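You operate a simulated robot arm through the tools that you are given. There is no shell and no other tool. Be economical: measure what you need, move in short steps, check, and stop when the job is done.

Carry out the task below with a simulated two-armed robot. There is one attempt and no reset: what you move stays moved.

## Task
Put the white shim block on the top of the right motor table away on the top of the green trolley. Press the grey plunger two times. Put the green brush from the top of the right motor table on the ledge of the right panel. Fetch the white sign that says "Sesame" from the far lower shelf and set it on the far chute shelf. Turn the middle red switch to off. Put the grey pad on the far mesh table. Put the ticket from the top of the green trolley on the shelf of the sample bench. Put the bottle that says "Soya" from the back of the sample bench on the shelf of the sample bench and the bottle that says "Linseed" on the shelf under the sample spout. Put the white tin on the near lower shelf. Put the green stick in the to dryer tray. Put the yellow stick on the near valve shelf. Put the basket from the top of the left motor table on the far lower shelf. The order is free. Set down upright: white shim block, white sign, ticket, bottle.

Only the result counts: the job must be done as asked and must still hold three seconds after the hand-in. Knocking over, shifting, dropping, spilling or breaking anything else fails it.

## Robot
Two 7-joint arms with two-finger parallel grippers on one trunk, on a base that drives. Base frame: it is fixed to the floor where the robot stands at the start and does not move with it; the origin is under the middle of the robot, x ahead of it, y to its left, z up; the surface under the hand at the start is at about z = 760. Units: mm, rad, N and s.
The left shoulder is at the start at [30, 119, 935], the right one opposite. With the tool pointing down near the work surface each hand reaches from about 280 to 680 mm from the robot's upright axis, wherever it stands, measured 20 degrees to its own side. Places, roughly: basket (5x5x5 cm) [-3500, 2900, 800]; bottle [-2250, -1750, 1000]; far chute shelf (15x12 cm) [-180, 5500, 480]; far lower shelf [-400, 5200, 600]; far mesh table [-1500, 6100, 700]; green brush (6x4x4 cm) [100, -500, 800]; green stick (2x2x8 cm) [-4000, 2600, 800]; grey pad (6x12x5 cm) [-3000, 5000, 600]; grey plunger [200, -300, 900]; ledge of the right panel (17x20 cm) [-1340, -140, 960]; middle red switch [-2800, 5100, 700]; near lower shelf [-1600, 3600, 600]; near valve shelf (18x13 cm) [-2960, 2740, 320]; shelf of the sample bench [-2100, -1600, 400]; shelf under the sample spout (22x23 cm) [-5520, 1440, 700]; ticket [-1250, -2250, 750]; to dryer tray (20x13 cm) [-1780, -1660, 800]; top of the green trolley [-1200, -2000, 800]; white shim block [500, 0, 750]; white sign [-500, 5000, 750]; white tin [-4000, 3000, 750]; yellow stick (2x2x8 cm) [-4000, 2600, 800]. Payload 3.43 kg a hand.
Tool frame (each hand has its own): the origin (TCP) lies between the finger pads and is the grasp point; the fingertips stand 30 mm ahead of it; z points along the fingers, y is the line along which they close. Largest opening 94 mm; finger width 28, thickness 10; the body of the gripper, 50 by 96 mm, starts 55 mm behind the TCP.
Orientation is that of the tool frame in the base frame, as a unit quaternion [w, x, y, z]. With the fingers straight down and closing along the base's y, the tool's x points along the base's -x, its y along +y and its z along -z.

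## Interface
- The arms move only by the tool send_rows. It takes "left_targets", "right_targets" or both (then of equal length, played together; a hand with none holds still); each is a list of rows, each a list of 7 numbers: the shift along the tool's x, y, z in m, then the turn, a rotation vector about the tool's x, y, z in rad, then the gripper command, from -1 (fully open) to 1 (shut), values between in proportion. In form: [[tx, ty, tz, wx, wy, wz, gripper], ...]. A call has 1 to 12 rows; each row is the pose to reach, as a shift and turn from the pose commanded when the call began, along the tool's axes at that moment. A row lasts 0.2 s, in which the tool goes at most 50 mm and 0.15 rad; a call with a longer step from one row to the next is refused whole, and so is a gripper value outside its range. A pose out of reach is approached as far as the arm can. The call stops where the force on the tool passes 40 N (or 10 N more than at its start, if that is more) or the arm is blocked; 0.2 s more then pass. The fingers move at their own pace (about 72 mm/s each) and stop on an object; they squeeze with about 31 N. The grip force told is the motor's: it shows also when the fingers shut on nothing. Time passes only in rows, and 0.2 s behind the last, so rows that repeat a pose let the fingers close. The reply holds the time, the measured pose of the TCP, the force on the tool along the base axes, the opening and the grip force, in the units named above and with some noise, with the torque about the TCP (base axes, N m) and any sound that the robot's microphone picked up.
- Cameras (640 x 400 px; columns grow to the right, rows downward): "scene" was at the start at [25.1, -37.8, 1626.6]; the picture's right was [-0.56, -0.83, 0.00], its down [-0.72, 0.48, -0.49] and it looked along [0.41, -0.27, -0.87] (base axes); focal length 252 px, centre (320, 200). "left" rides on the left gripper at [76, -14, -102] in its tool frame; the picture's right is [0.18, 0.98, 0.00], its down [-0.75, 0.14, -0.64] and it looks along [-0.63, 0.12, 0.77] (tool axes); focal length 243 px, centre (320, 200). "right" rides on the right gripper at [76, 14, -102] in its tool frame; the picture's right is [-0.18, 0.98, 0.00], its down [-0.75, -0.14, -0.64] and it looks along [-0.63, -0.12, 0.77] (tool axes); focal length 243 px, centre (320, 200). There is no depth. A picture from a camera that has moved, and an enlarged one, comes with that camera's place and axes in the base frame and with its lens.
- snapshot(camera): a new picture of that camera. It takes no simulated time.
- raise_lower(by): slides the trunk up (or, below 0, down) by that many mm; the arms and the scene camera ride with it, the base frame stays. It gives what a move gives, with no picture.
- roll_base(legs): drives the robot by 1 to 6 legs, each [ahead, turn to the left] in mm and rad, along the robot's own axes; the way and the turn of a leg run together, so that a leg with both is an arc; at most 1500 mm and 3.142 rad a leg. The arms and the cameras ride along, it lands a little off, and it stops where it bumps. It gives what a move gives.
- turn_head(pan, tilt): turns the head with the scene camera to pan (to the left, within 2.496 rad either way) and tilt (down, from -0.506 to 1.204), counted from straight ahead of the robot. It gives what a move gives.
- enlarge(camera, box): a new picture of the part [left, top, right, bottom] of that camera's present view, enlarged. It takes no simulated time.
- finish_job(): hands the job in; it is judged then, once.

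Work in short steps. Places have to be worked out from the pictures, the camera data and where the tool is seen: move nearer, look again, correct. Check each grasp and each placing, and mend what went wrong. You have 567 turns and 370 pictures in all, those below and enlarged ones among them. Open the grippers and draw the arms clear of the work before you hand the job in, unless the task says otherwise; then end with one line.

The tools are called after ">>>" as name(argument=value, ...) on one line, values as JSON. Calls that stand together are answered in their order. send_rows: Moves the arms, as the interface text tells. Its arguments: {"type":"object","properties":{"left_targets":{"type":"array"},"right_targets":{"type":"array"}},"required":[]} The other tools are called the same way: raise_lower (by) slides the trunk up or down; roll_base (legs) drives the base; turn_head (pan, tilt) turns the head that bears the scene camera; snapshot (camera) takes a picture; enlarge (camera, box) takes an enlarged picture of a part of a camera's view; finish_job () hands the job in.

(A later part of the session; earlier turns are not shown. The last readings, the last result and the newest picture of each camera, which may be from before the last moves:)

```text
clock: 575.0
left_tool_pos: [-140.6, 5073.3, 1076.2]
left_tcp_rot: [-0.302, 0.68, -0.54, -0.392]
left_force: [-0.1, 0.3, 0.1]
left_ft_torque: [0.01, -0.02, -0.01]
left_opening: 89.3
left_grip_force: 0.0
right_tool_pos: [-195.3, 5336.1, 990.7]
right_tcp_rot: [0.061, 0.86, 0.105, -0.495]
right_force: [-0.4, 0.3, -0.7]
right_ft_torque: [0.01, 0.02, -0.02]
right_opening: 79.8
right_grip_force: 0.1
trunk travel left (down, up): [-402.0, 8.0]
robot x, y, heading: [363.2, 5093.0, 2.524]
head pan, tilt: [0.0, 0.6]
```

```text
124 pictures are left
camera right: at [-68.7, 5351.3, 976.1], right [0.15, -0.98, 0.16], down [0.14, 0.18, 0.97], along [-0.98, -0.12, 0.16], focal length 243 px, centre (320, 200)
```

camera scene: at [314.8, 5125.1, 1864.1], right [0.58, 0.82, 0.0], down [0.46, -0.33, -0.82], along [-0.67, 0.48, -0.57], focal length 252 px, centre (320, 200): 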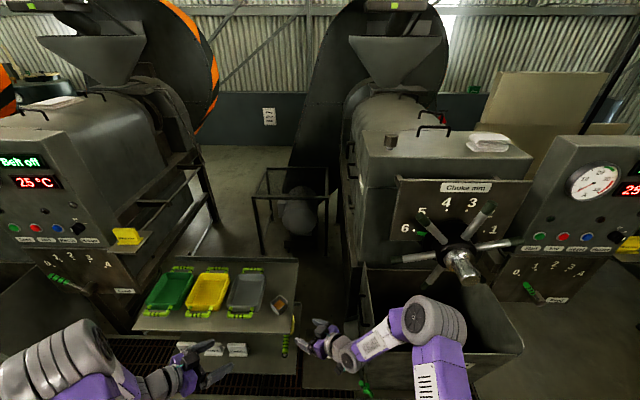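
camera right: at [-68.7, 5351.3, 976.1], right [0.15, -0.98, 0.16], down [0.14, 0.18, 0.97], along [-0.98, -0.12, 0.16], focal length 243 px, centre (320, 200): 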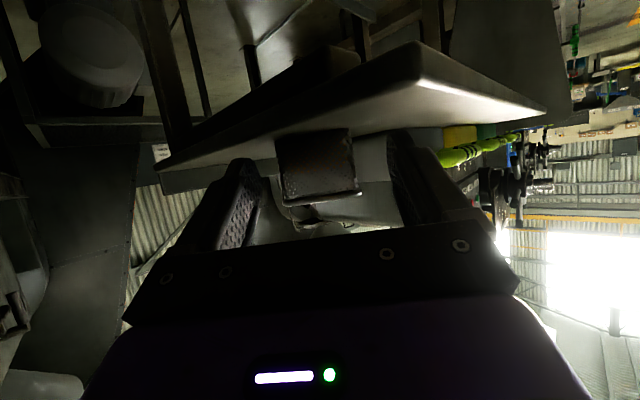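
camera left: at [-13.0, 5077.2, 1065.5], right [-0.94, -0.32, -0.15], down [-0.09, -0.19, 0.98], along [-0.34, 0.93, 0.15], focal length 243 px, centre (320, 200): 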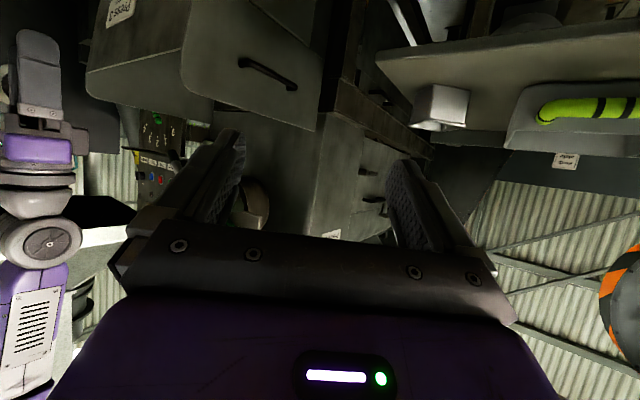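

>>> send_rows(right_targets=[[-0.0113, 0, 0.02, 0, 0, 0, -0.7], [-0.0225, 0, 0.039, 0, 0, 0, -0.7], [-0.0225, 0, 0.039, 0, 0, 0, 0.3], [-0.0225, 0, 0.039, 0, 0, 0, 1], [-0.0225, 0, 0.039, 0, 0, 0, 1]])

>>> snapshot(camera="right")

```text
clock: 576.2
left_tool_pos: [-140.1, 5072.1, 1076.0]
left_tcp_rot: [-0.302, 0.681, -0.539, -0.393]
left_force: [-0.3, 0.2, -0.4]
left_ft_torque: [-0.02, -0.03, -0.03]
left_opening: 89.4
left_grip_force: 0.1
right_tool_pos: [-238.0, 5325.0, 991.8]
right_tcp_rot: [0.061, 0.859, 0.105, -0.497]
right_force: [-1.0, 0.6, 1.2]
right_ft_torque: [-0.01, -0.02, 0.02]
right_opening: 52.1
right_grip_force: 30.7
trunk travel left (down, up): [-402.0, 8.0]
robot x, y, heading: [367.6, 5095.0, 2.526]
head pan, tilt: [0.0, 0.6]
```

```text
123 pictures are left
camera right: at [-110.9, 5341.2, 976.4], right [0.15, -0.98, 0.16], down [0.14, 0.18, 0.97], along [-0.98, -0.12, 0.16], focal length 243 px, centre (320, 200)
```

right: 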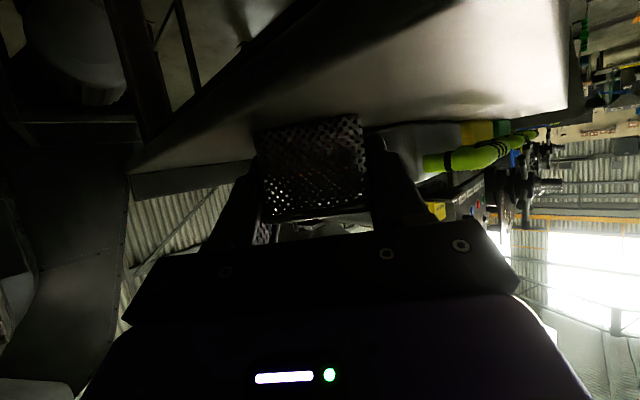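

Basket gripped from the side. Lift, draw out to the right, and turn the hand to face forward.

>>> send_rows(right_targets=[[-0.026, 0, -0.015, 0, 0, 0, 1], [-0.052, 0, -0.03, 0, 0, 0, 1], [-0.03, 0.01, -0.068, 0, 0, 0, 1], [-0.008, 0.02, -0.106, 0, 0, 0, 1], [0.014, 0.03, -0.144, 0, 0, 0, 1], [0.036, 0.04, -0.182, 0.1, 0, 0.057, 1], [0.05, 0.045, -0.21, 0.21, 0, 0.12, 1], [0.05, 0.045, -0.21, 0.32, 0, 0.183, 1], [0.05, 0.045, -0.21, 0.43, 0, 0.246, 1], [0.05, 0.045, -0.21, 0.54, 0, 0.31, 1], [0.05, 0.045, -0.21, 0.65, 0, 0.373, 1], [0.05, 0.045, -0.21, 0.748, 0, 0.429, 1]])

>>> roll_base(legs=[[0, -1.576], [-284, 0], [0, 1.576]])

>>> snapshot(camera="scene")

>>> snapshot(camera="right")

```text
clock: 578.8
left_tool_pos: [-142.1, 5073.3, 1076.4]
left_tcp_rot: [-0.303, 0.68, -0.54, -0.392]
left_force: [-0.6, -0.9, 0.3]
left_ft_torque: [0.0, -0.01, 0.01]
left_opening: 89.2
left_grip_force: 0.0
right_tool_pos: [-25.2, 5330.4, 1052.3]
right_tcp_rot: [-0.153, 0.825, -0.264, -0.476]
right_force: [0.2, 0.3, -1.4]
right_ft_torque: [0.0, -0.02, 0.03]
right_opening: 51.8
right_grip_force: 31.0
trunk travel left (down, up): [-402.0, 8.0]
robot x, y, heading: [364.9, 5093.1, 2.527]
head pan, tilt: [0.0, 0.6]
```

```text
clock: 588.5
left_tool_pos: [-299.9, 4818.7, 1075.3]
left_tcp_rot: [-0.295, 0.69, -0.527, -0.398]
left_force: [0.3, 0.3, -0.4]
left_ft_torque: [-0.01, 0.0, 0.02]
left_opening: 89.6
left_grip_force: 0.0
right_tool_pos: [-196.4, 5082.1, 1053.3]
right_tcp_rot: [-0.145, 0.829, -0.248, -0.479]
right_force: [0.0, 0.1, -0.9]
right_ft_torque: [0.02, 0.01, 0.01]
right_opening: 52.0
right_grip_force: 30.9
trunk travel left (down, up): [-402.0, 8.0]
robot x, y, heading: [198.8, 4857.3, 2.568]
head pan, tilt: [0.0, 0.6]
```

```text
122 pictures are left
camera scene: at [154.5, 4887.9, 1864.2], right [0.55, 0.84, 0.0], down [0.47, -0.31, -0.83], along [-0.69, 0.45, -0.56], focal length 252 px, centre (320, 200)
```

scene: 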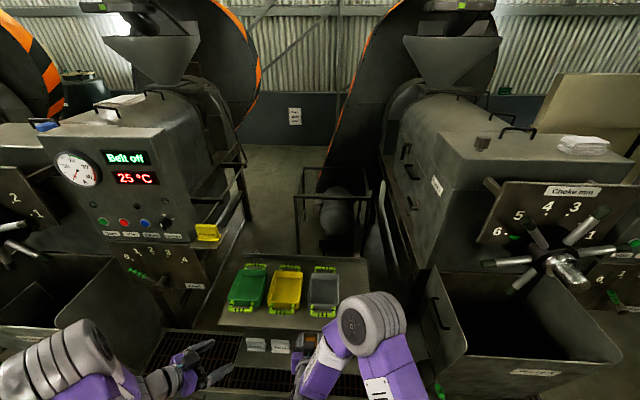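

```text
121 pictures are left
camera right: at [-96.3, 4998.2, 1038.1], right [-0.62, -0.77, 0.16], down [0.23, 0.02, 0.97], along [-0.75, 0.64, 0.16], focal length 243 px, centre (320, 200)
```

right: 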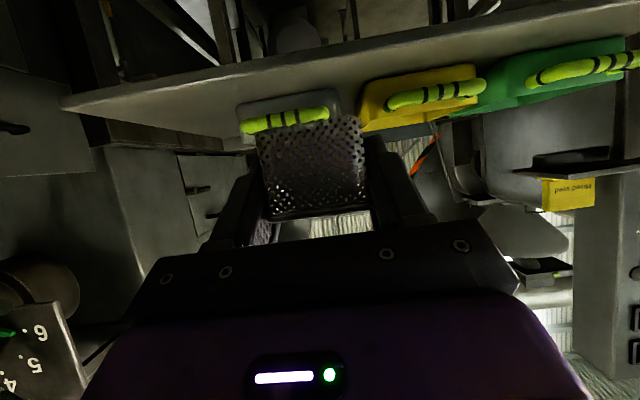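

>>> raise_lower(by=-355)

>>> snapshot(camera="right")

>>> enlarge(camera="scene", box=[200, 230, 440, 400])

```text
clock: 591.9
left_tool_pos: [-300.5, 4819.6, 721.3]
left_tcp_rot: [-0.295, 0.691, -0.527, -0.398]
left_force: [0.7, -0.4, -0.8]
left_ft_torque: [0.0, 0.01, 0.0]
left_opening: 89.6
left_grip_force: 0.1
right_tool_pos: [-194.7, 5081.1, 698.6]
right_tcp_rot: [-0.144, 0.829, -0.248, -0.48]
right_force: [0.1, 0.2, -0.9]
right_ft_torque: [0.0, 0.02, -0.01]
right_opening: 51.9
right_grip_force: 31.0
trunk travel left (down, up): [-47.0, 363.0]
robot x, y, heading: [204.9, 4859.6, 2.563]
head pan, tilt: [0.0, 0.6]
```

```text
120 pictures are left
camera right: at [-96.3, 4998.3, 683.3], right [-0.62, -0.77, 0.16], down [0.23, 0.02, 0.97], along [-0.75, 0.64, 0.16], focal length 243 px, centre (320, 200)
```

right: 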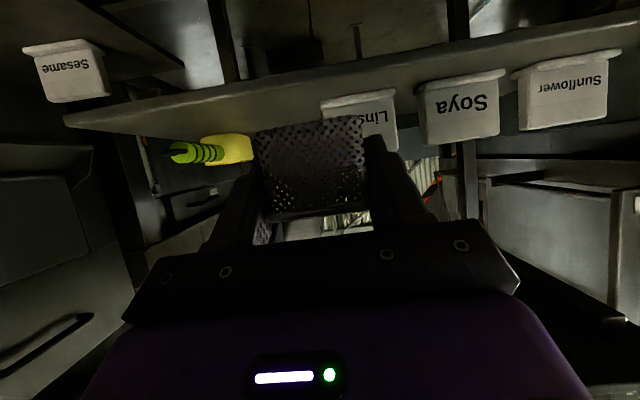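

```text
2.35 times, centred on (320, 315) of scene
camera zoom: at [154.5, 4888.0, 1509.3], right [0.55, 0.84, 0.0], down [0.47, -0.31, -0.83], along [-0.69, 0.45, -0.56], focal length 592 px, centre (320, -71)
```

zoom: 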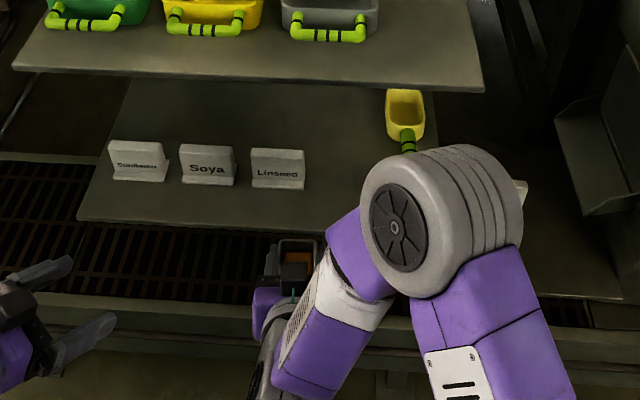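

>>> send_rows(right_targets=[[0, -0.041, 0, 0, 0, 0, 1], [0, -0.081, 0, 0, 0, 0, 1], [-0.018, -0.081, 0.031, 0, 0, 0, 1], [-0.036, -0.081, 0.062, 0, 0, 0, 1], [-0.054, -0.081, 0.093, 0, 0, 0, 1], [-0.0714, -0.081, 0.1246, 0, 0, 0, 1]])

>>> snapshot(camera="right")

>>> enlarge(camera="scene", box=[200, 230, 440, 400])

```text
clock: 593.3
left_tool_pos: [-300.1, 4818.3, 721.1]
left_tcp_rot: [-0.295, 0.691, -0.528, -0.397]
left_force: [-0.5, 0.3, 0.9]
left_ft_torque: [0.0, 0.0, -0.02]
left_opening: 89.0
left_grip_force: 0.0
right_tool_pos: [-272.3, 5227.8, 696.2]
right_tcp_rot: [-0.145, 0.829, -0.248, -0.479]
right_force: [-0.1, 0.1, 0.1]
right_ft_torque: [0.0, -0.03, 0.0]
right_opening: 51.8
right_grip_force: 31.1
trunk travel left (down, up): [-47.0, 363.0]
robot x, y, heading: [202.0, 4858.4, 2.564]
head pan, tilt: [0.0, 0.6]
```

```text
118 pictures are left
camera right: at [-172.7, 5145.1, 682.1], right [-0.62, -0.77, 0.16], down [0.23, 0.02, 0.97], along [-0.75, 0.64, 0.16], focal length 243 px, centre (320, 200)
```

right: 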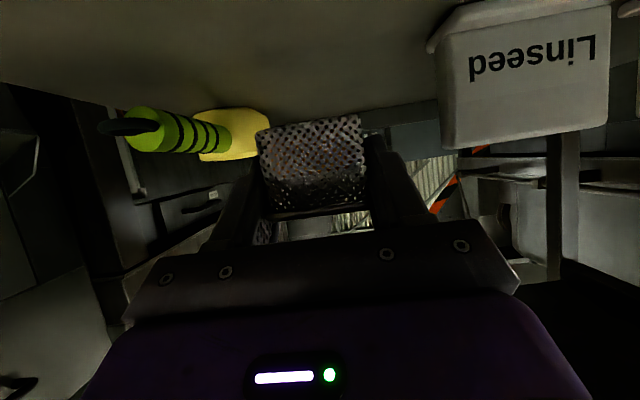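

```text
2.35 times, centred on (320, 315) of scene
camera zoom: at [154.2, 4888.1, 1509.2], right [0.55, 0.84, 0.0], down [0.47, -0.31, -0.82], along [-0.69, 0.45, -0.57], focal length 592 px, centre (320, -71)
```

zoom: 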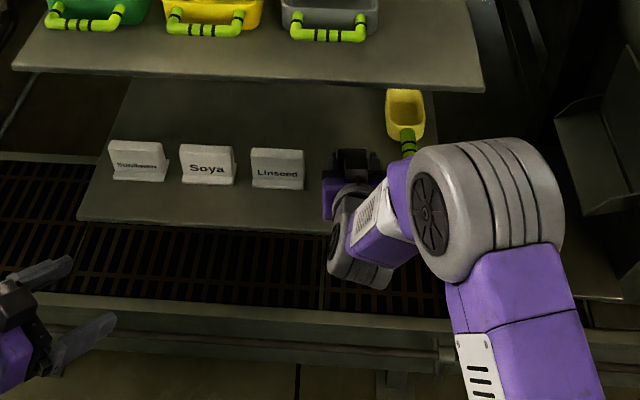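

Basket is over its spot between Linseed and the scoop. Lower to contact.

>>> send_rows(right_targets=[[0.013, 0, 0.0075, 0, 0, 0, 1], [0.026, 0, 0.015, 0, 0, 0, 1], [0.0286, 0, 0.0164, 0, 0, 0, 1], [0.0312, 0, 0.0179, 0, 0, 0, 1], [0.0338, 0, 0.0194, 0, 0, 0, 1], [0.0364, 0, 0.0209, 0, 0, 0, 1], [0.039, 0, 0.0224, 0, 0, 0, 1]])

```text
clock: 594.9
left_tool_pos: [-302.4, 4819.0, 721.0]
left_tcp_rot: [-0.296, 0.69, -0.527, -0.398]
left_force: [0.3, -0.1, 0.1]
left_ft_torque: [0.0, 0.02, -0.01]
left_opening: 89.4
left_grip_force: 0.1
right_tool_pos: [-269.8, 5227.7, 652.9]
right_tcp_rot: [-0.144, 0.83, -0.248, -0.479]
right_force: [-0.9, 0.8, -0.6]
right_ft_torque: [0.02, -0.02, 0.0]
right_opening: 51.6
right_grip_force: 31.2
trunk travel left (down, up): [-47.0, 363.0]
robot x, y, heading: [202.6, 4855.5, 2.568]
head pan, tilt: [0.0, 0.6]
```

>>> send_rows(right_targets=[[0.0026, 0, 0.0015, 0, 0, 0, 1], [0.0052, 0, 0.003, 0, 0, 0, 1], [0.0078, 0, 0.0045, 0, 0, 0, 1], [0.0104, 0, 0.006, 0, 0, 0, 1], [0.013, 0, 0.0075, 0, 0, 0, 1], [0.0156, 0, 0.009, 0, 0, 0, 1]])

```text
clock: 596.1
left_tool_pos: [-299.5, 4819.9, 722.3]
left_tcp_rot: [-0.296, 0.69, -0.528, -0.397]
left_force: [0.0, -0.3, 0.1]
left_ft_torque: [0.03, -0.04, 0.02]
left_opening: 89.3
left_grip_force: 0.2
right_tool_pos: [-273.9, 5230.1, 646.7]
right_tcp_rot: [-0.147, 0.823, -0.248, -0.489]
right_force: [-1.6, 1.1, 10.7]
right_ft_torque: [-0.07, -0.18, -0.03]
right_opening: 51.8
right_grip_force: 31.1
trunk travel left (down, up): [-47.0, 363.0]
robot x, y, heading: [203.7, 4855.3, 2.558]
head pan, tilt: [0.0, 0.6]
stopped in row 5 (right hand): the force on the tool passed its limit at 43 N (the readings are from after the stop); the commanded pose is now the measured one
```

>>> send_rows(right_targets=[[-0.0017, 0, -0.001, 0, 0.02, 0, 1], [-0.0017, 0, -0.001, 0, 0.02, 0, 0.3], [-0.0017, 0, -0.001, 0, 0.02, 0, -0.5], [-0.0017, 0, -0.001, 0, 0.02, 0, -0.5], [0.01, 0, -0.022, 0, 0.02, 0, -0.5], [0.03, 0, -0.058, 0, 0.02, 0, -0.5], [0.05, 0, -0.095, 0, 0.02, 0, -0.5], [0.07, 0, -0.13, 0, 0.02, 0, -0.5]])

>>> snapshot(camera="right")

```text
clock: 597.9
left_tool_pos: [-299.2, 4819.9, 721.1]
left_tcp_rot: [-0.295, 0.691, -0.526, -0.399]
left_force: [0.9, -0.5, -0.8]
left_ft_torque: [-0.01, 0.0, -0.01]
left_opening: 89.2
left_grip_force: 0.2
right_tool_pos: [-148.6, 5148.2, 647.4]
right_tcp_rot: [-0.144, 0.831, -0.25, -0.476]
right_force: [-0.7, -0.8, 0.2]
right_ft_torque: [0.01, -0.02, 0.0]
right_opening: 70.5
right_grip_force: 0.1
trunk travel left (down, up): [-47.0, 363.0]
robot x, y, heading: [207.7, 4856.4, 2.564]
head pan, tilt: [0.0, 0.6]
```

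```text
116 pictures are left
camera right: at [-50.2, 5064.4, 632.6], right [-0.62, -0.77, 0.16], down [0.22, 0.02, 0.97], along [-0.75, 0.64, 0.16], focal length 243 px, centre (320, 200)
```

right: 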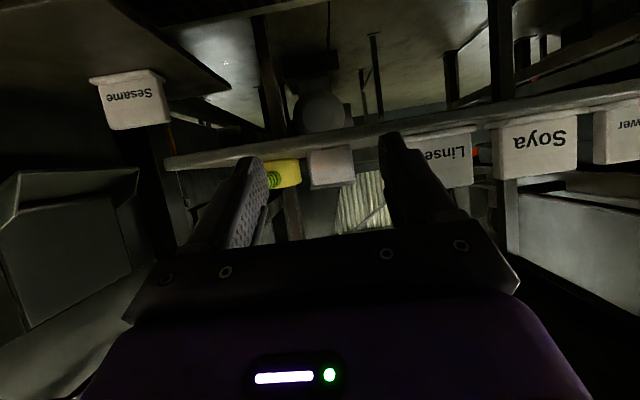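

The basket stands on the far lower shelf. Now I look toward the far end of the row for a shorter way round to the other side.

>>> raise_lower(by=300)

>>> turn_head(pan=-1.3, tilt=0.3)

>>> snapshot(camera="scene")

```text
clock: 600.9
left_tool_pos: [-299.8, 4819.5, 1021.5]
left_tcp_rot: [-0.296, 0.69, -0.528, -0.397]
left_force: [-0.6, -0.1, 0.1]
left_ft_torque: [-0.01, 0.01, 0.0]
left_opening: 89.2
left_grip_force: 0.0
right_tool_pos: [-149.7, 5147.5, 948.2]
right_tcp_rot: [-0.143, 0.831, -0.25, -0.477]
right_force: [0.2, -0.5, 0.2]
right_ft_torque: [0.02, 0.03, -0.01]
right_opening: 70.4
right_grip_force: 0.0
trunk travel left (down, up): [-347.0, 63.0]
robot x, y, heading: [201.0, 4857.1, 2.568]
head pan, tilt: [0.0, 0.6]
```

```text
clock: 602.4
left_tool_pos: [-300.1, 4818.3, 1020.9]
left_tcp_rot: [-0.294, 0.691, -0.527, -0.398]
left_force: [-0.2, 0.2, 0.5]
left_ft_torque: [0.01, -0.01, 0.01]
left_opening: 89.1
left_grip_force: 0.0
right_tool_pos: [-149.0, 5148.1, 946.7]
right_tcp_rot: [-0.143, 0.831, -0.25, -0.476]
right_force: [0.3, -0.5, 0.4]
right_ft_torque: [0.0, 0.01, 0.0]
right_opening: 70.5
right_grip_force: 0.0
trunk travel left (down, up): [-347.0, 63.0]
robot x, y, heading: [202.4, 4859.3, 2.566]
head pan, tilt: [-1.3, 0.3]
```

```text
115 pictures are left
camera scene: at [256.8, 4928.7, 1836.7], right [0.95, -0.3, 0.0], down [-0.09, -0.28, -0.96], along [0.29, 0.91, -0.3], focal length 252 px, centre (320, 200)
```

scene: 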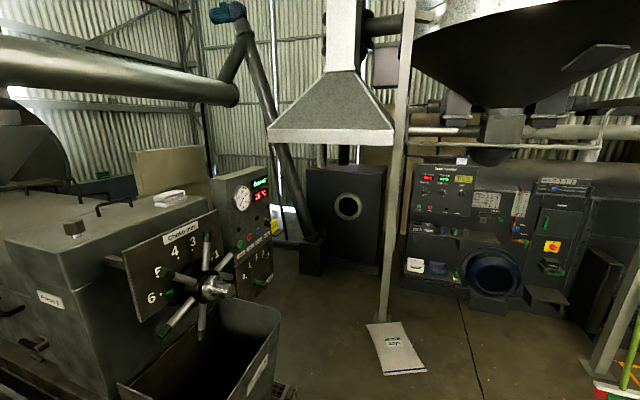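

No safe passage there; I go back down the aisle and around to the left corridor.

>>> roll_base(legs=[[-80, 0], [0, 1.568], [1346, 0], [1346, 0]])

```text
clock: 619.8
left_tool_pos: [-1209.3, 2100.2, 1020.1]
left_tcp_rot: [0.065, 0.863, 0.103, -0.491]
left_force: [1.7, -0.9, 0.1]
left_ft_torque: [0.02, 0.01, 0.03]
left_opening: 89.6
left_grip_force: 0.0
right_tool_pos: [-1534.0, 2257.2, 948.1]
right_tcp_rot: [0.23, 0.769, 0.4, -0.442]
right_force: [0.0, 0.1, 0.0]
right_ft_torque: [0.01, 0.0, 0.0]
right_opening: 70.7
right_grip_force: 0.1
trunk travel left (down, up): [-347.0, 63.0]
robot x, y, heading: [-1230.9, 2599.6, -2.171]
head pan, tilt: [-1.3, 0.3]
```

>>> roll_base(legs=[[0, -0.014], [1101, 0], [1101, 0], [0, -0.836], [997, 0]])

```text
clock: 638.0
left_tool_pos: [-3935.7, 448.1, 1021.2]
left_tcp_rot: [-0.153, 0.822, -0.28, -0.471]
left_force: [0.0, -0.6, 0.1]
left_ft_torque: [-0.01, -0.01, 0.01]
left_opening: 89.5
left_grip_force: 0.0
right_tool_pos: [-4015.0, 801.5, 947.8]
right_tcp_rot: [0.016, 0.866, 0.028, -0.498]
right_force: [0.1, -1.5, 0.1]
right_ft_torque: [0.0, -0.01, 0.02]
right_opening: 70.7
right_grip_force: 0.1
trunk travel left (down, up): [-347.0, 63.0]
robot x, y, heading: [-3557.0, 779.4, -3.074]
head pan, tilt: [-1.3, 0.3]
```

>>> roll_base(legs=[[0, -1.004], [914, 0], [913, 0], [0, -0.9]])

>>> turn_head(pan=0, tilt=0.35)

>>> snapshot(camera="scene")

```text
clock: 652.1
left_tool_pos: [-4827.5, 2717.2, 1020.9]
left_tcp_rot: [0.471, -0.253, 0.831, 0.151]
left_force: [0.0, 0.0, 0.1]
left_ft_torque: [-0.02, -0.01, 0.0]
left_opening: 89.6
left_grip_force: 0.0
right_tool_pos: [-4467.4, 2678.9, 945.9]
right_tcp_rot: [0.394, -0.528, 0.688, 0.303]
right_force: [-0.1, -0.5, 0.2]
right_ft_torque: [-0.03, 0.01, 0.01]
right_opening: 70.4
right_grip_force: 0.1
trunk travel left (down, up): [-347.0, 63.0]
robot x, y, heading: [-4630.9, 2251.7, 1.317]
head pan, tilt: [-1.3, 0.3]
```

```text
clock: 653.5
left_tool_pos: [-4827.0, 2717.1, 1020.8]
left_tcp_rot: [0.472, -0.253, 0.831, 0.151]
left_force: [-0.4, 0.6, -0.2]
left_ft_torque: [0.01, 0.02, 0.0]
left_opening: 89.2
left_grip_force: 0.0
right_tool_pos: [-4467.1, 2678.5, 946.8]
right_tcp_rot: [0.395, -0.529, 0.688, 0.303]
right_force: [-0.3, 0.1, -0.4]
right_ft_torque: [0.0, -0.01, 0.0]
right_opening: 70.6
right_grip_force: 0.1
trunk travel left (down, up): [-347.0, 63.0]
robot x, y, heading: [-4629.7, 2254.8, 1.32]
head pan, tilt: [0.0, 0.351]
```

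```text
114 pictures are left
camera scene: at [-4614.9, 2311.9, 1832.0], right [0.97, -0.25, 0.0], down [-0.09, -0.33, -0.94], along [0.24, 0.91, -0.34], focal length 252 px, centre (320, 200)
```

scene: 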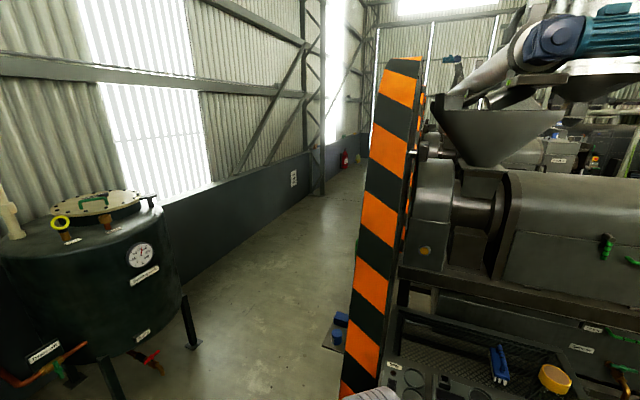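

The corridor is open. The middle red switch and the pad should be on the next press's guard, facing this corridor; I drive there.

>>> roll_base(legs=[[0, 0.337], [1049, 0], [0, -0.619], [1000, 0]])

>>> turn_head(pan=-0.2, tilt=0.4)

>>> snapshot(camera="scene")

```text
clock: 666.5
left_tool_pos: [-4257.5, 4654.5, 1021.7]
left_tcp_rot: [0.488, -0.133, 0.859, 0.083]
left_force: [-0.2, 0.0, 0.7]
left_ft_torque: [-0.03, 0.05, -0.01]
left_opening: 89.4
left_grip_force: 0.1
right_tool_pos: [-3924.5, 4518.1, 945.6]
right_tcp_rot: [0.434, -0.425, 0.755, 0.245]
right_force: [-1.3, -0.5, 0.5]
right_ft_torque: [-0.02, 0.03, 0.0]
right_opening: 70.4
right_grip_force: 0.0
trunk travel left (down, up): [-347.0, 63.0]
robot x, y, heading: [-4199.9, 4155.3, 1.028]
head pan, tilt: [0.0, 0.351]
```

```text
clock: 667.2
left_tool_pos: [-4257.5, 4654.5, 1021.2]
left_tcp_rot: [0.488, -0.132, 0.859, 0.082]
left_force: [-0.3, 0.1, -0.5]
left_ft_torque: [0.02, 0.01, -0.01]
left_opening: 89.3
left_grip_force: 0.1
right_tool_pos: [-3923.5, 4517.3, 946.8]
right_tcp_rot: [0.434, -0.425, 0.756, 0.244]
right_force: [-0.8, -0.3, -0.8]
right_ft_torque: [-0.01, 0.03, 0.0]
right_opening: 70.3
right_grip_force: 0.1
trunk travel left (down, up): [-347.0, 63.0]
robot x, y, heading: [-4200.9, 4153.8, 1.03]
head pan, tilt: [-0.201, 0.4]
```

```text
113 pictures are left
camera scene: at [-4153.9, 4195.0, 1827.4], right [0.74, -0.67, 0.0], down [-0.26, -0.29, -0.92], along [0.62, 0.68, -0.39], focal length 252 px, centre (320, 200)
```

scene: 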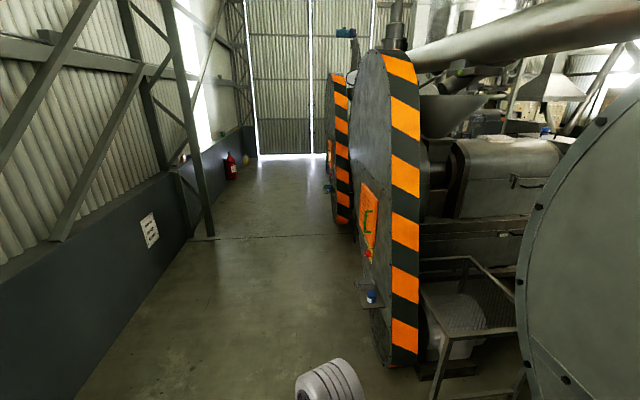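

Middle guard found: orange hatch, red switch and small shelf with the pad. I drive to face it.

>>> roll_base(legs=[[0, -0.045], [790, 0], [790, 0], [0, -1.622]])

>>> turn_head(pan=0, tilt=0.7)

>>> snapshot(camera="scene")

```text
clock: 679.6
left_tool_pos: [-2809.8, 5468.8, 1021.3]
left_tcp_rot: [0.387, 0.552, 0.672, -0.308]
left_force: [0.1, 0.0, -0.4]
left_ft_torque: [0.02, 0.02, -0.01]
left_opening: 89.5
left_grip_force: 0.1
right_tool_pos: [-2982.0, 5151.8, 947.1]
right_tcp_rot: [0.472, 0.279, 0.821, -0.16]
right_force: [0.2, -0.7, 1.1]
right_ft_torque: [-0.02, -0.02, 0.01]
right_opening: 70.6
right_grip_force: 0.1
trunk travel left (down, up): [-347.0, 63.0]
robot x, y, heading: [-3314.9, 5466.9, -0.648]
head pan, tilt: [-0.201, 0.4]
```

```text
clock: 680.4
left_tool_pos: [-2809.7, 5469.0, 1021.4]
left_tcp_rot: [0.386, 0.552, 0.671, -0.31]
left_force: [-1.2, 1.3, 0.4]
left_ft_torque: [0.03, 0.01, 0.0]
left_opening: 89.4
left_grip_force: 0.1
right_tool_pos: [-2982.8, 5151.7, 948.3]
right_tcp_rot: [0.471, 0.279, 0.821, -0.16]
right_force: [0.3, 0.0, 0.2]
right_ft_torque: [-0.01, 0.01, 0.0]
right_opening: 70.5
right_grip_force: 0.1
trunk travel left (down, up): [-347.0, 63.0]
robot x, y, heading: [-3312.5, 5468.2, -0.645]
head pan, tilt: [0.0, 0.7]
```

```text
112 pictures are left
camera scene: at [-3270.4, 5432.5, 1800.6], right [-0.6, -0.8, 0.0], down [-0.51, 0.39, -0.77], along [0.61, -0.46, -0.64], focal length 252 px, centre (320, 200)
```

scene: 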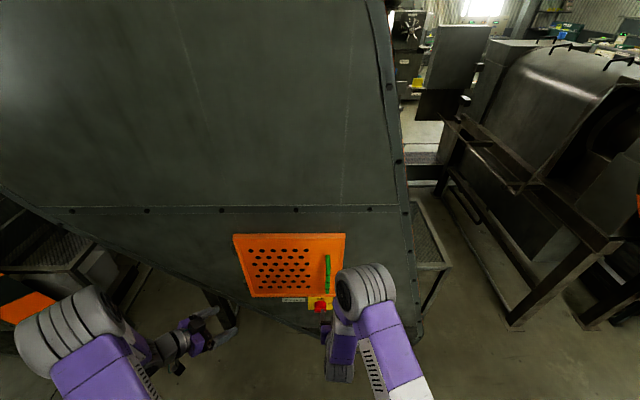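

>>> send_rows(right_targets=[[0.01, -0.035, -0.02, 0, 0.05, 0, -0.7], [0.02, -0.07, -0.04, 0, 0.15, 0, -0.7], [0.02, -0.11, -0.05, 0, 0.27, 0, -0.7], [0.0, -0.15, -0.06, 0, 0.4, 0, -0.7], [-0.02, -0.18, -0.07, 0, 0.53, 0, -0.7]])

>>> enlarge(camera="scene", box=[220, 220, 440, 400])

```text
clock: 681.6
left_tool_pos: [-2809.4, 5470.1, 1021.8]
left_tcp_rot: [0.388, 0.55, 0.672, -0.308]
left_force: [0.9, -0.8, 0.1]
left_ft_torque: [0.02, 0.05, 0.0]
left_opening: 89.1
left_grip_force: 0.2
right_tool_pos: [-3131.5, 5039.2, 1000.8]
right_tcp_rot: [0.24, 0.311, 0.916, -0.081]
right_force: [-0.6, 0.3, -0.1]
right_ft_torque: [0.0, -0.02, -0.03]
right_opening: 79.7
right_grip_force: 0.0
trunk travel left (down, up): [-347.0, 63.0]
robot x, y, heading: [-3314.4, 5469.4, -0.644]
head pan, tilt: [0.0, 0.7]
```

```text
2.22 times, centred on (330, 310) of scene
camera zoom: at [-3271.1, 5432.5, 1800.6], right [-0.6, -0.8, 0.0], down [-0.51, 0.39, -0.77], along [0.61, -0.46, -0.64], focal length 559 px, centre (298, -44)
```

zoom: 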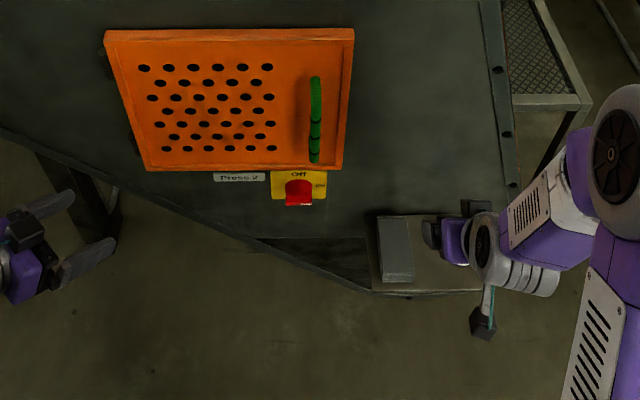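

>>> enlarge(camera="scene", box=[315, 290, 360, 320])

```text
13.33 times, centred on (338, 305) of scene
camera zoom: at [-3271.1, 5432.5, 1800.6], right [-0.6, -0.8, 0.0], down [-0.51, 0.39, -0.77], along [0.61, -0.46, -0.64], focal length 3355 px, centre (87, -1200)
```

zoom: 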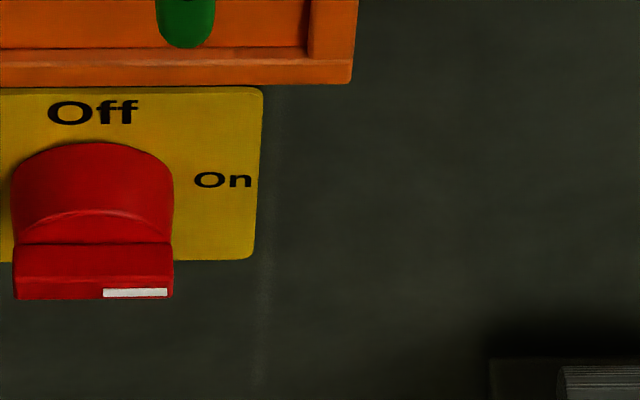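

The knob's bar is horizontal with the mark at "On"; it must turn 90° counter-clockwise to "Off". I lower the trunk and orient the right hand horizontally with its fingers closing vertically.

>>> raise_lower(by=-230)

>>> send_rows(right_targets=[[-0.001, 0.019, 0.0036, -0.0665, -0.0652, 0.1122, -0.4], [-0.0023, 0.038, 0.0072, -0.133, -0.1305, 0.2245, -0.4], [-0.0034, 0.0575, 0.0108, -0.1994, -0.1957, 0.3367, -0.4], [-0.0045, 0.077, 0.0144, -0.266, -0.261, 0.449, -0.4], [-0.0057, 0.096, 0.018, -0.332, -0.326, 0.561, -0.4], [-0.0068, 0.115, 0.0216, -0.399, -0.3914, 0.6734, -0.4], [-0.008, 0.134, 0.0253, -0.465, -0.4566, 0.7857, -0.4], [-0.009, 0.153, 0.0289, -0.5316, -0.522, 0.898, -0.4], [-0.01, 0.1725, 0.0325, -0.598, -0.587, 1.01, -0.4], [-0.0113, 0.192, 0.036, -0.6645, -0.6523, 1.1224, -0.4], [-0.0125, 0.211, 0.0397, -0.731, -0.7176, 1.2346, -0.4], [-0.0136, 0.23, 0.0433, -0.797, -0.783, 1.347, -0.4]])

>>> snapshot(camera="right")

>>> enlarge(camera="scene", box=[220, 220, 440, 400])

```text
clock: 684.1
left_tool_pos: [-2809.4, 5470.3, 792.7]
left_tcp_rot: [0.387, 0.552, 0.671, -0.309]
left_force: [-0.5, 0.8, -0.3]
left_ft_torque: [0.0, 0.01, 0.03]
left_opening: 89.3
left_grip_force: 0.0
right_tool_pos: [-3131.6, 5038.4, 772.6]
right_tcp_rot: [0.24, 0.311, 0.916, -0.081]
right_force: [-0.4, 0.3, 0.3]
right_ft_torque: [0.04, 0.03, -0.01]
right_opening: 79.9
right_grip_force: 0.1
trunk travel left (down, up): [-117.0, 293.0]
robot x, y, heading: [-3316.1, 5469.6, -0.65]
head pan, tilt: [0.0, 0.7]
```

```text
clock: 686.7
left_tool_pos: [-2810.0, 5469.8, 792.0]
left_tcp_rot: [0.387, 0.551, 0.672, -0.308]
left_force: [-0.6, -0.5, -0.5]
left_ft_torque: [0.01, -0.02, 0.0]
left_opening: 89.2
left_grip_force: 0.0
right_tool_pos: [-2966.4, 5201.5, 739.6]
right_tcp_rot: [0.626, 0.629, 0.348, 0.304]
right_force: [0.0, -0.8, 0.7]
right_ft_torque: [0.01, -0.02, -0.02]
right_opening: 65.9
right_grip_force: 0.1
trunk travel left (down, up): [-117.0, 293.0]
robot x, y, heading: [-3316.7, 5464.5, -0.651]
head pan, tilt: [0.0, 0.7]
```

```text
109 pictures are left
camera right: at [-3004.4, 5321.6, 753.1], right [-0.05, -0.13, 0.99], down [-0.96, -0.25, -0.08], along [0.26, -0.96, -0.11], focal length 243 px, centre (320, 200)
```

right: 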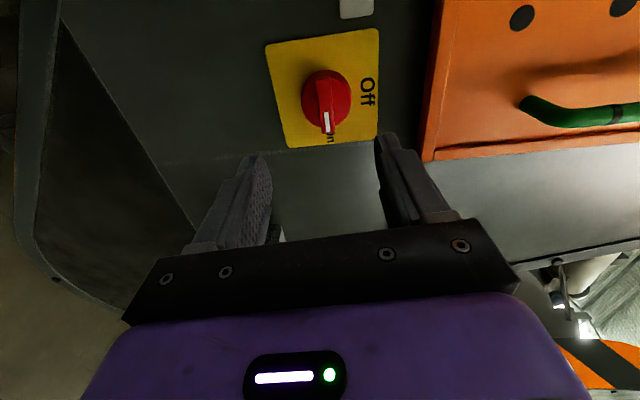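

```text
2.22 times, centred on (330, 310) of scene
camera zoom: at [-3270.1, 5432.6, 1570.6], right [-0.6, -0.8, 0.0], down [-0.51, 0.39, -0.76], along [0.61, -0.46, -0.64], focal length 559 px, centre (298, -44)
```

zoom: 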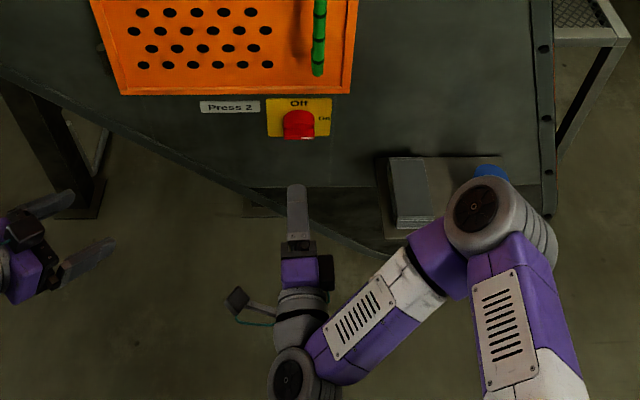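

Knob located at (-2835, 5102, 739), straight ahead. I advance 118 mm and narrow the fingers.

>>> send_rows(right_targets=[[-0.0015, 0.001, 0.039, -0.012, -0.012, 0.02, -0.4], [-0.003, 0.002, 0.078, -0.025, -0.025, 0.042, -0.4], [-0.0045, 0.0032, 0.118, -0.025, -0.025, 0.042, -0.2]])

>>> snapshot(camera="right")

```text
clock: 687.5
left_tool_pos: [-2809.3, 5468.8, 790.2]
left_tcp_rot: [0.387, 0.551, 0.671, -0.309]
left_force: [-0.2, -0.3, -0.2]
left_ft_torque: [0.04, -0.03, 0.0]
left_opening: 89.3
left_grip_force: 0.0
right_tool_pos: [-2869.7, 5127.4, 738.1]
right_tcp_rot: [0.63, 0.632, 0.325, 0.313]
right_force: [0.6, 0.0, 1.4]
right_ft_torque: [0.0, 0.0, -0.04]
right_opening: 57.0
right_grip_force: 0.1
trunk travel left (down, up): [-117.0, 293.0]
robot x, y, heading: [-3316.3, 5467.2, -0.646]
head pan, tilt: [0.0, 0.7]
```

```text
107 pictures are left
camera right: at [-2906.2, 5249.1, 751.2], right [-0.09, -0.14, 0.99], down [-0.97, -0.23, -0.12], along [0.24, -0.96, -0.12], focal length 243 px, centre (320, 200)
```

right: 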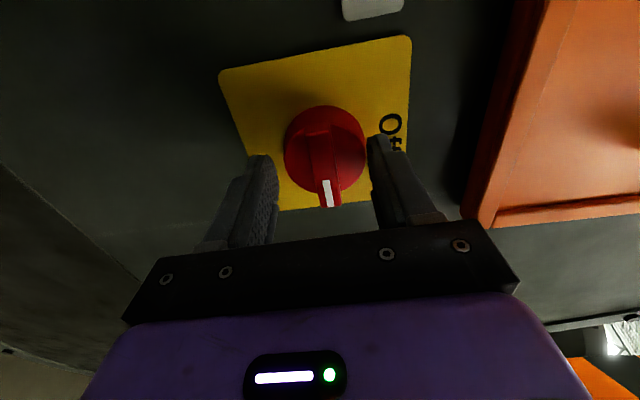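

>>> send_rows(right_targets=[[0, 0, 0.01, 0, 0, 0, -0.2], [0, 0, 0.02, 0, 0, 0, -0.2]])

>>> enlarge(camera="right", box=[220, 70, 420, 250])

```text
clock: 688.1
left_tool_pos: [-2809.6, 5468.4, 791.0]
left_tcp_rot: [0.388, 0.551, 0.672, -0.309]
left_force: [0.3, -0.7, -0.1]
left_ft_torque: [0.01, 0.01, 0.02]
left_opening: 89.5
left_grip_force: 0.0
right_tool_pos: [-2855.0, 5116.4, 738.4]
right_tcp_rot: [0.63, 0.632, 0.324, 0.313]
right_force: [-1.4, 0.4, 3.1]
right_ft_torque: [-0.09, -0.07, -0.03]
right_opening: 57.9
right_grip_force: 1.2
trunk travel left (down, up): [-117.0, 293.0]
robot x, y, heading: [-3314.8, 5465.7, -0.651]
head pan, tilt: [0.0, 0.7]
```

```text
2.22 times, centred on (320, 160) of right
camera zoom: at [-2891.0, 5238.2, 752.2], right [-0.09, -0.14, 0.99], down [-0.97, -0.22, -0.12], along [0.24, -0.96, -0.12], focal length 539 px, centre (320, 289)
```

zoom: 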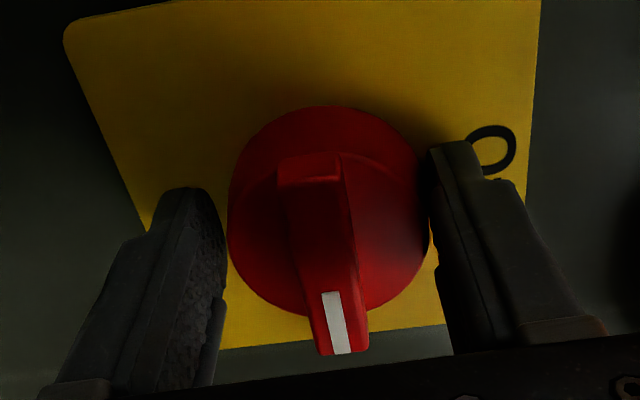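

The fingers straddle the round base; I retreat 14 mm so they close on the raised bar.

>>> send_rows(right_targets=[[0, 0, -0.007, 0, 0, 0, -0.2], [0, 0, -0.014, 0, 0, 0, -0.1], [0, 0, -0.014, 0, 0, 0, 0.5], [0, 0, -0.014, 0, 0, 0, 1], [0, 0, -0.014, 0, 0, 0, 1]])

>>> enlarge(camera="right", box=[220, 70, 420, 250])

```text
clock: 689.3
left_tool_pos: [-2809.6, 5469.4, 791.9]
left_tcp_rot: [0.388, 0.551, 0.672, -0.309]
left_force: [0.2, -0.2, 0.7]
left_ft_torque: [0.04, -0.01, 0.01]
left_opening: 89.6
left_grip_force: 0.0
right_tool_pos: [-2865.0, 5126.1, 740.2]
right_tcp_rot: [0.632, 0.631, 0.323, 0.313]
right_force: [10.7, -5.8, 12.9]
right_ft_torque: [-0.21, -0.27, 0.33]
right_opening: 51.2
right_grip_force: 45.0
trunk travel left (down, up): [-117.0, 293.0]
robot x, y, heading: [-3315.2, 5466.3, -0.647]
head pan, tilt: [0.0, 0.7]
```

```text
2.22 times, centred on (320, 160) of right
camera zoom: at [-2901.8, 5247.5, 753.7], right [-0.1, -0.14, 0.99], down [-0.97, -0.23, -0.13], along [0.24, -0.96, -0.11], focal length 539 px, centre (320, 289)
```

zoom: 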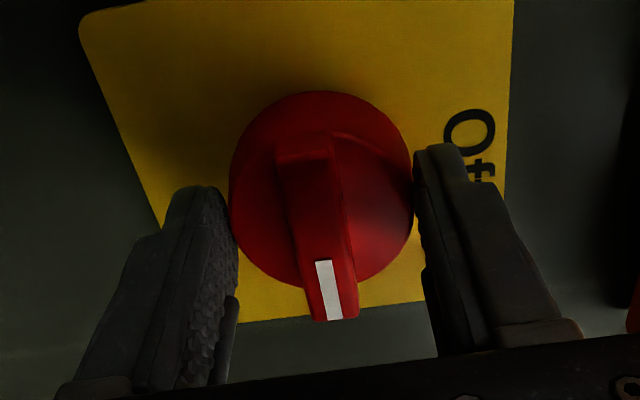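

It holds the knob's rim firmly (51 mm). I try turning counter-clockwise from this grip, first 0.6 rad.

>>> send_rows(right_targets=[[0, 0, 0.003, 0, 0, -0.12, 1], [0, 0, 0.003, 0, 0, -0.24, 1], [0, 0, 0.003, 0, 0, -0.36, 1], [0, 0, 0.003, 0, 0, -0.48, 1], [0, 0, 0.003, 0, 0, -0.6, 1]])

>>> enlarge(camera="right", box=[220, 70, 420, 250])

>>> enlarge(camera="scene", box=[290, 250, 350, 300])

```text
clock: 690.5
left_tool_pos: [-2810.4, 5470.3, 793.1]
left_tcp_rot: [0.389, 0.551, 0.672, -0.308]
left_force: [0.2, 0.8, 0.5]
left_ft_torque: [-0.04, -0.01, 0.0]
left_opening: 89.5
left_grip_force: 0.1
right_tool_pos: [-2865.9, 5125.1, 738.5]
right_tcp_rot: [0.695, 0.506, 0.498, 0.111]
right_force: [-17.7, 13.0, 8.2]
right_ft_torque: [-0.51, -0.69, -0.92]
right_opening: 51.2
right_grip_force: 44.9
trunk travel left (down, up): [-117.0, 293.0]
robot x, y, heading: [-3314.3, 5466.9, -0.655]
head pan, tilt: [0.0, 0.7]
```

```text
2.22 times, centred on (320, 160) of right
camera zoom: at [-2906.0, 5242.5, 707.7], right [0.26, 0.33, 0.91], down [-0.93, -0.18, 0.33], along [0.27, -0.93, 0.26], focal length 539 px, centre (320, 289)
```

zoom: 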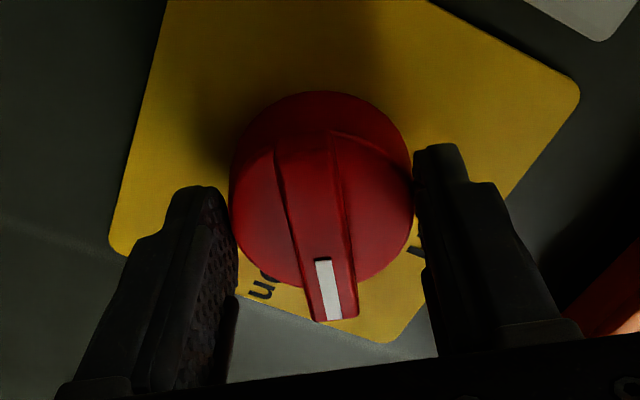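

```text
8.00 times, centred on (320, 275) of scene
camera zoom: at [-3273.2, 5434.5, 1570.6], right [-0.6, -0.8, 0.0], down [-0.51, 0.39, -0.77], along [0.61, -0.46, -0.64], focal length 2013 px, centre (320, -400)
```

zoom: 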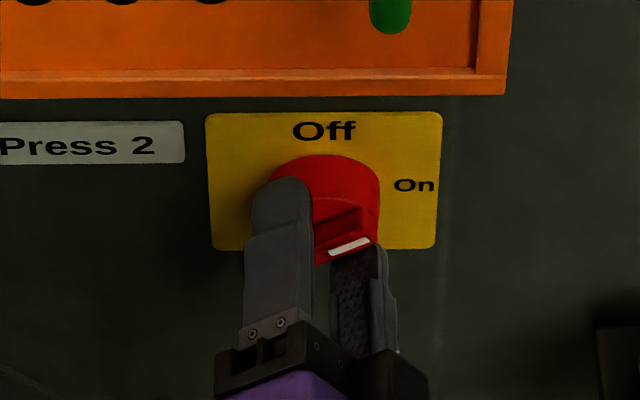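

The knob turns with the hand toward "Off". Continue to 90°.

>>> send_rows(right_targets=[[0, 0, 0, 0, 0, -0.12, 1], [0, 0, 0, 0, 0, -0.24, 1], [0, 0, 0, 0, 0, -0.36, 1], [0, 0, 0, 0, 0, -0.48, 1], [0, 0, 0, 0, 0, -0.6, 1], [0, 0, 0, 0, 0, -0.72, 1], [0, 0, 0, 0, 0, -0.84, 1], [0, 0, 0, 0, 0, -0.98, 1]])

>>> enlarge(camera="right", box=[220, 70, 420, 250])

>>> enlarge(camera="scene", box=[290, 250, 350, 300])

```text
clock: 692.3
left_tool_pos: [-2811.2, 5469.0, 792.0]
left_tcp_rot: [0.388, 0.552, 0.67, -0.309]
left_force: [-0.1, 0.1, -0.5]
left_ft_torque: [-0.02, 0.01, 0.0]
left_opening: 89.3
left_grip_force: 0.0
right_tool_pos: [-2866.8, 5124.6, 738.7]
right_tcp_rot: [0.665, 0.215, 0.678, -0.229]
right_force: [-30.8, 9.3, -7.1]
right_ft_torque: [0.25, -0.64, -0.63]
right_opening: 51.3
right_grip_force: 44.6
trunk travel left (down, up): [-117.0, 293.0]
robot x, y, heading: [-3312.4, 5468.4, -0.648]
head pan, tilt: [0.0, 0.7]
```

```text
2.22 times, centred on (320, 160) of right
camera zoom: at [-2941.5, 5194.9, 663.1], right [0.59, 0.79, 0.16], down [-0.58, 0.28, 0.76], along [0.56, -0.54, 0.62], focal length 539 px, centre (320, 289)
```

zoom: 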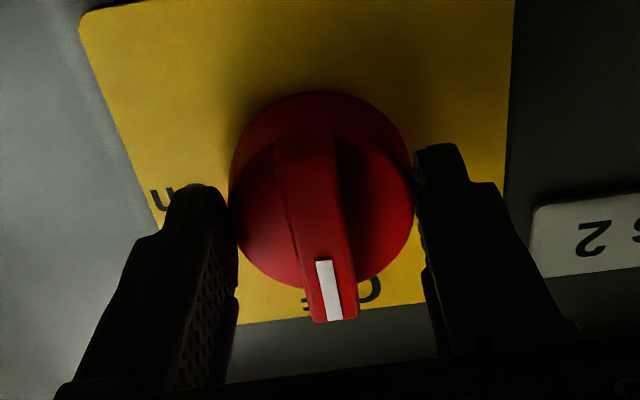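

```text
8.00 times, centred on (320, 275) of scene
camera zoom: at [-3273.6, 5433.0, 1570.6], right [-0.6, -0.8, 0.0], down [-0.51, 0.39, -0.77], along [0.61, -0.46, -0.64], focal length 2013 px, centre (320, -400)
```

zoom: 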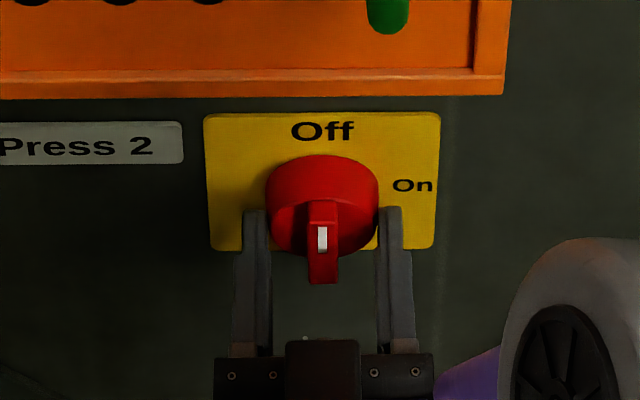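

The mark now points at "Off". Release and retreat.

>>> send_rows(right_targets=[[0, 0, 0, 0, 0, 0, -0.4], [0, 0, 0, 0, 0, 0, -0.4], [0, 0, -0.04, 0, 0, 0, -0.4], [0, 0, -0.085, 0, 0, 0, -0.4], [0, 0, -0.13, 0, 0, 0, -0.4]])

>>> enlarge(camera="scene", box=[260, 230, 400, 350])

```text
clock: 693.5
left_tool_pos: [-2810.2, 5471.1, 791.6]
left_tcp_rot: [0.388, 0.55, 0.672, -0.308]
left_force: [0.1, 0.4, -0.4]
left_ft_torque: [0.01, 0.03, 0.01]
left_opening: 89.2
left_grip_force: 0.0
right_tool_pos: [-2967.8, 5203.5, 742.2]
right_tcp_rot: [0.667, 0.213, 0.677, -0.228]
right_force: [-0.7, 0.2, 0.5]
right_ft_torque: [-0.03, 0.03, -0.01]
right_opening: 65.5
right_grip_force: 0.0
trunk travel left (down, up): [-117.0, 293.0]
robot x, y, heading: [-3316.5, 5465.2, -0.647]
head pan, tilt: [0.0, 0.7]
```

```text
3.33 times, centred on (330, 290) of scene
camera zoom: at [-3270.1, 5434.4, 1570.6], right [-0.6, -0.8, 0.0], down [-0.51, 0.39, -0.77], along [0.61, -0.46, -0.64], focal length 839 px, centre (287, -100)
```

zoom: 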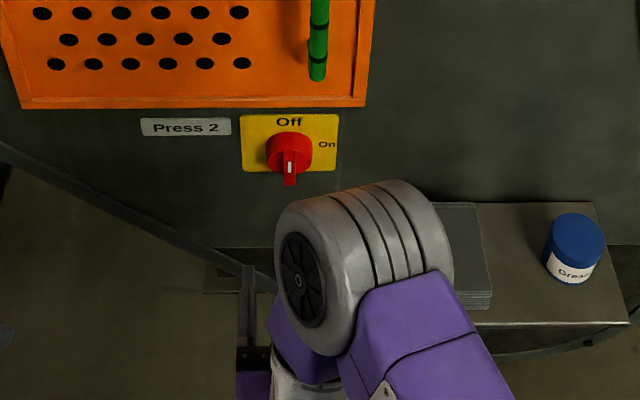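

Switch is off. Next the grey pad: top centre (-3003, 4994, 654), long axis toward the guard. I bring the right hand above it, vertical.

>>> send_rows(right_targets=[[-0.01, -0.017, -0.01, 0, 0.14, 0, -1], [-0.02, -0.035, -0.01, 0, 0.28, 0, -1], [-0.03, -0.052, 0.0, 0, 0.42, 0, -1], [-0.04, -0.07, 0.01, 0, 0.56, 0, -1], [-0.05, -0.087, 0.02, 0, 0.7, 0, -1], [-0.06, -0.104, 0.033, 0, 0.84, 0, -1], [-0.07, -0.121, 0.046, 0, 0.98, 0, -1], [-0.08, -0.138, 0.058, 0, 1.12, 0, -1], [-0.085, -0.156, 0.071, 0, 1.27, 0, -1], [-0.085, -0.173, 0.083, 0, 1.42, 0, -1], [-0.085, -0.1907, 0.0956, 0, 1.565, 0, -1]])

>>> snapshot(camera="right")

```text
clock: 695.9
left_tool_pos: [-2809.3, 5468.4, 792.1]
left_tcp_rot: [0.387, 0.552, 0.671, -0.308]
left_force: [-0.3, 0.1, 0.3]
left_ft_torque: [0.05, -0.01, -0.01]
left_opening: 89.1
left_grip_force: 0.1
right_tool_pos: [-3002.3, 4992.6, 830.1]
right_tcp_rot: [-0.007, 0.313, 0.95, -0.012]
right_force: [1.0, 0.0, 0.3]
right_ft_torque: [-0.02, -0.01, 0.0]
right_opening: 94.0
right_grip_force: 0.0
trunk travel left (down, up): [-117.0, 293.0]
robot x, y, heading: [-3314.8, 5468.9, -0.652]
head pan, tilt: [0.0, 0.7]
```

```text
99 pictures are left
camera right: at [-3052.9, 5049.4, 931.7], right [0.73, 0.68, -0.03], down [0.53, -0.55, 0.64], along [0.42, -0.48, -0.77], focal length 243 px, centre (320, 200)
```

right: 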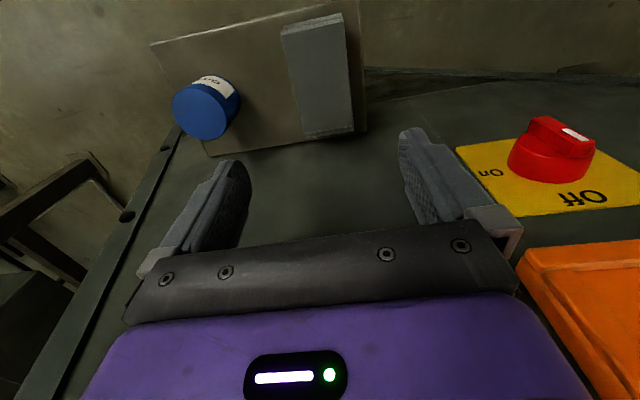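

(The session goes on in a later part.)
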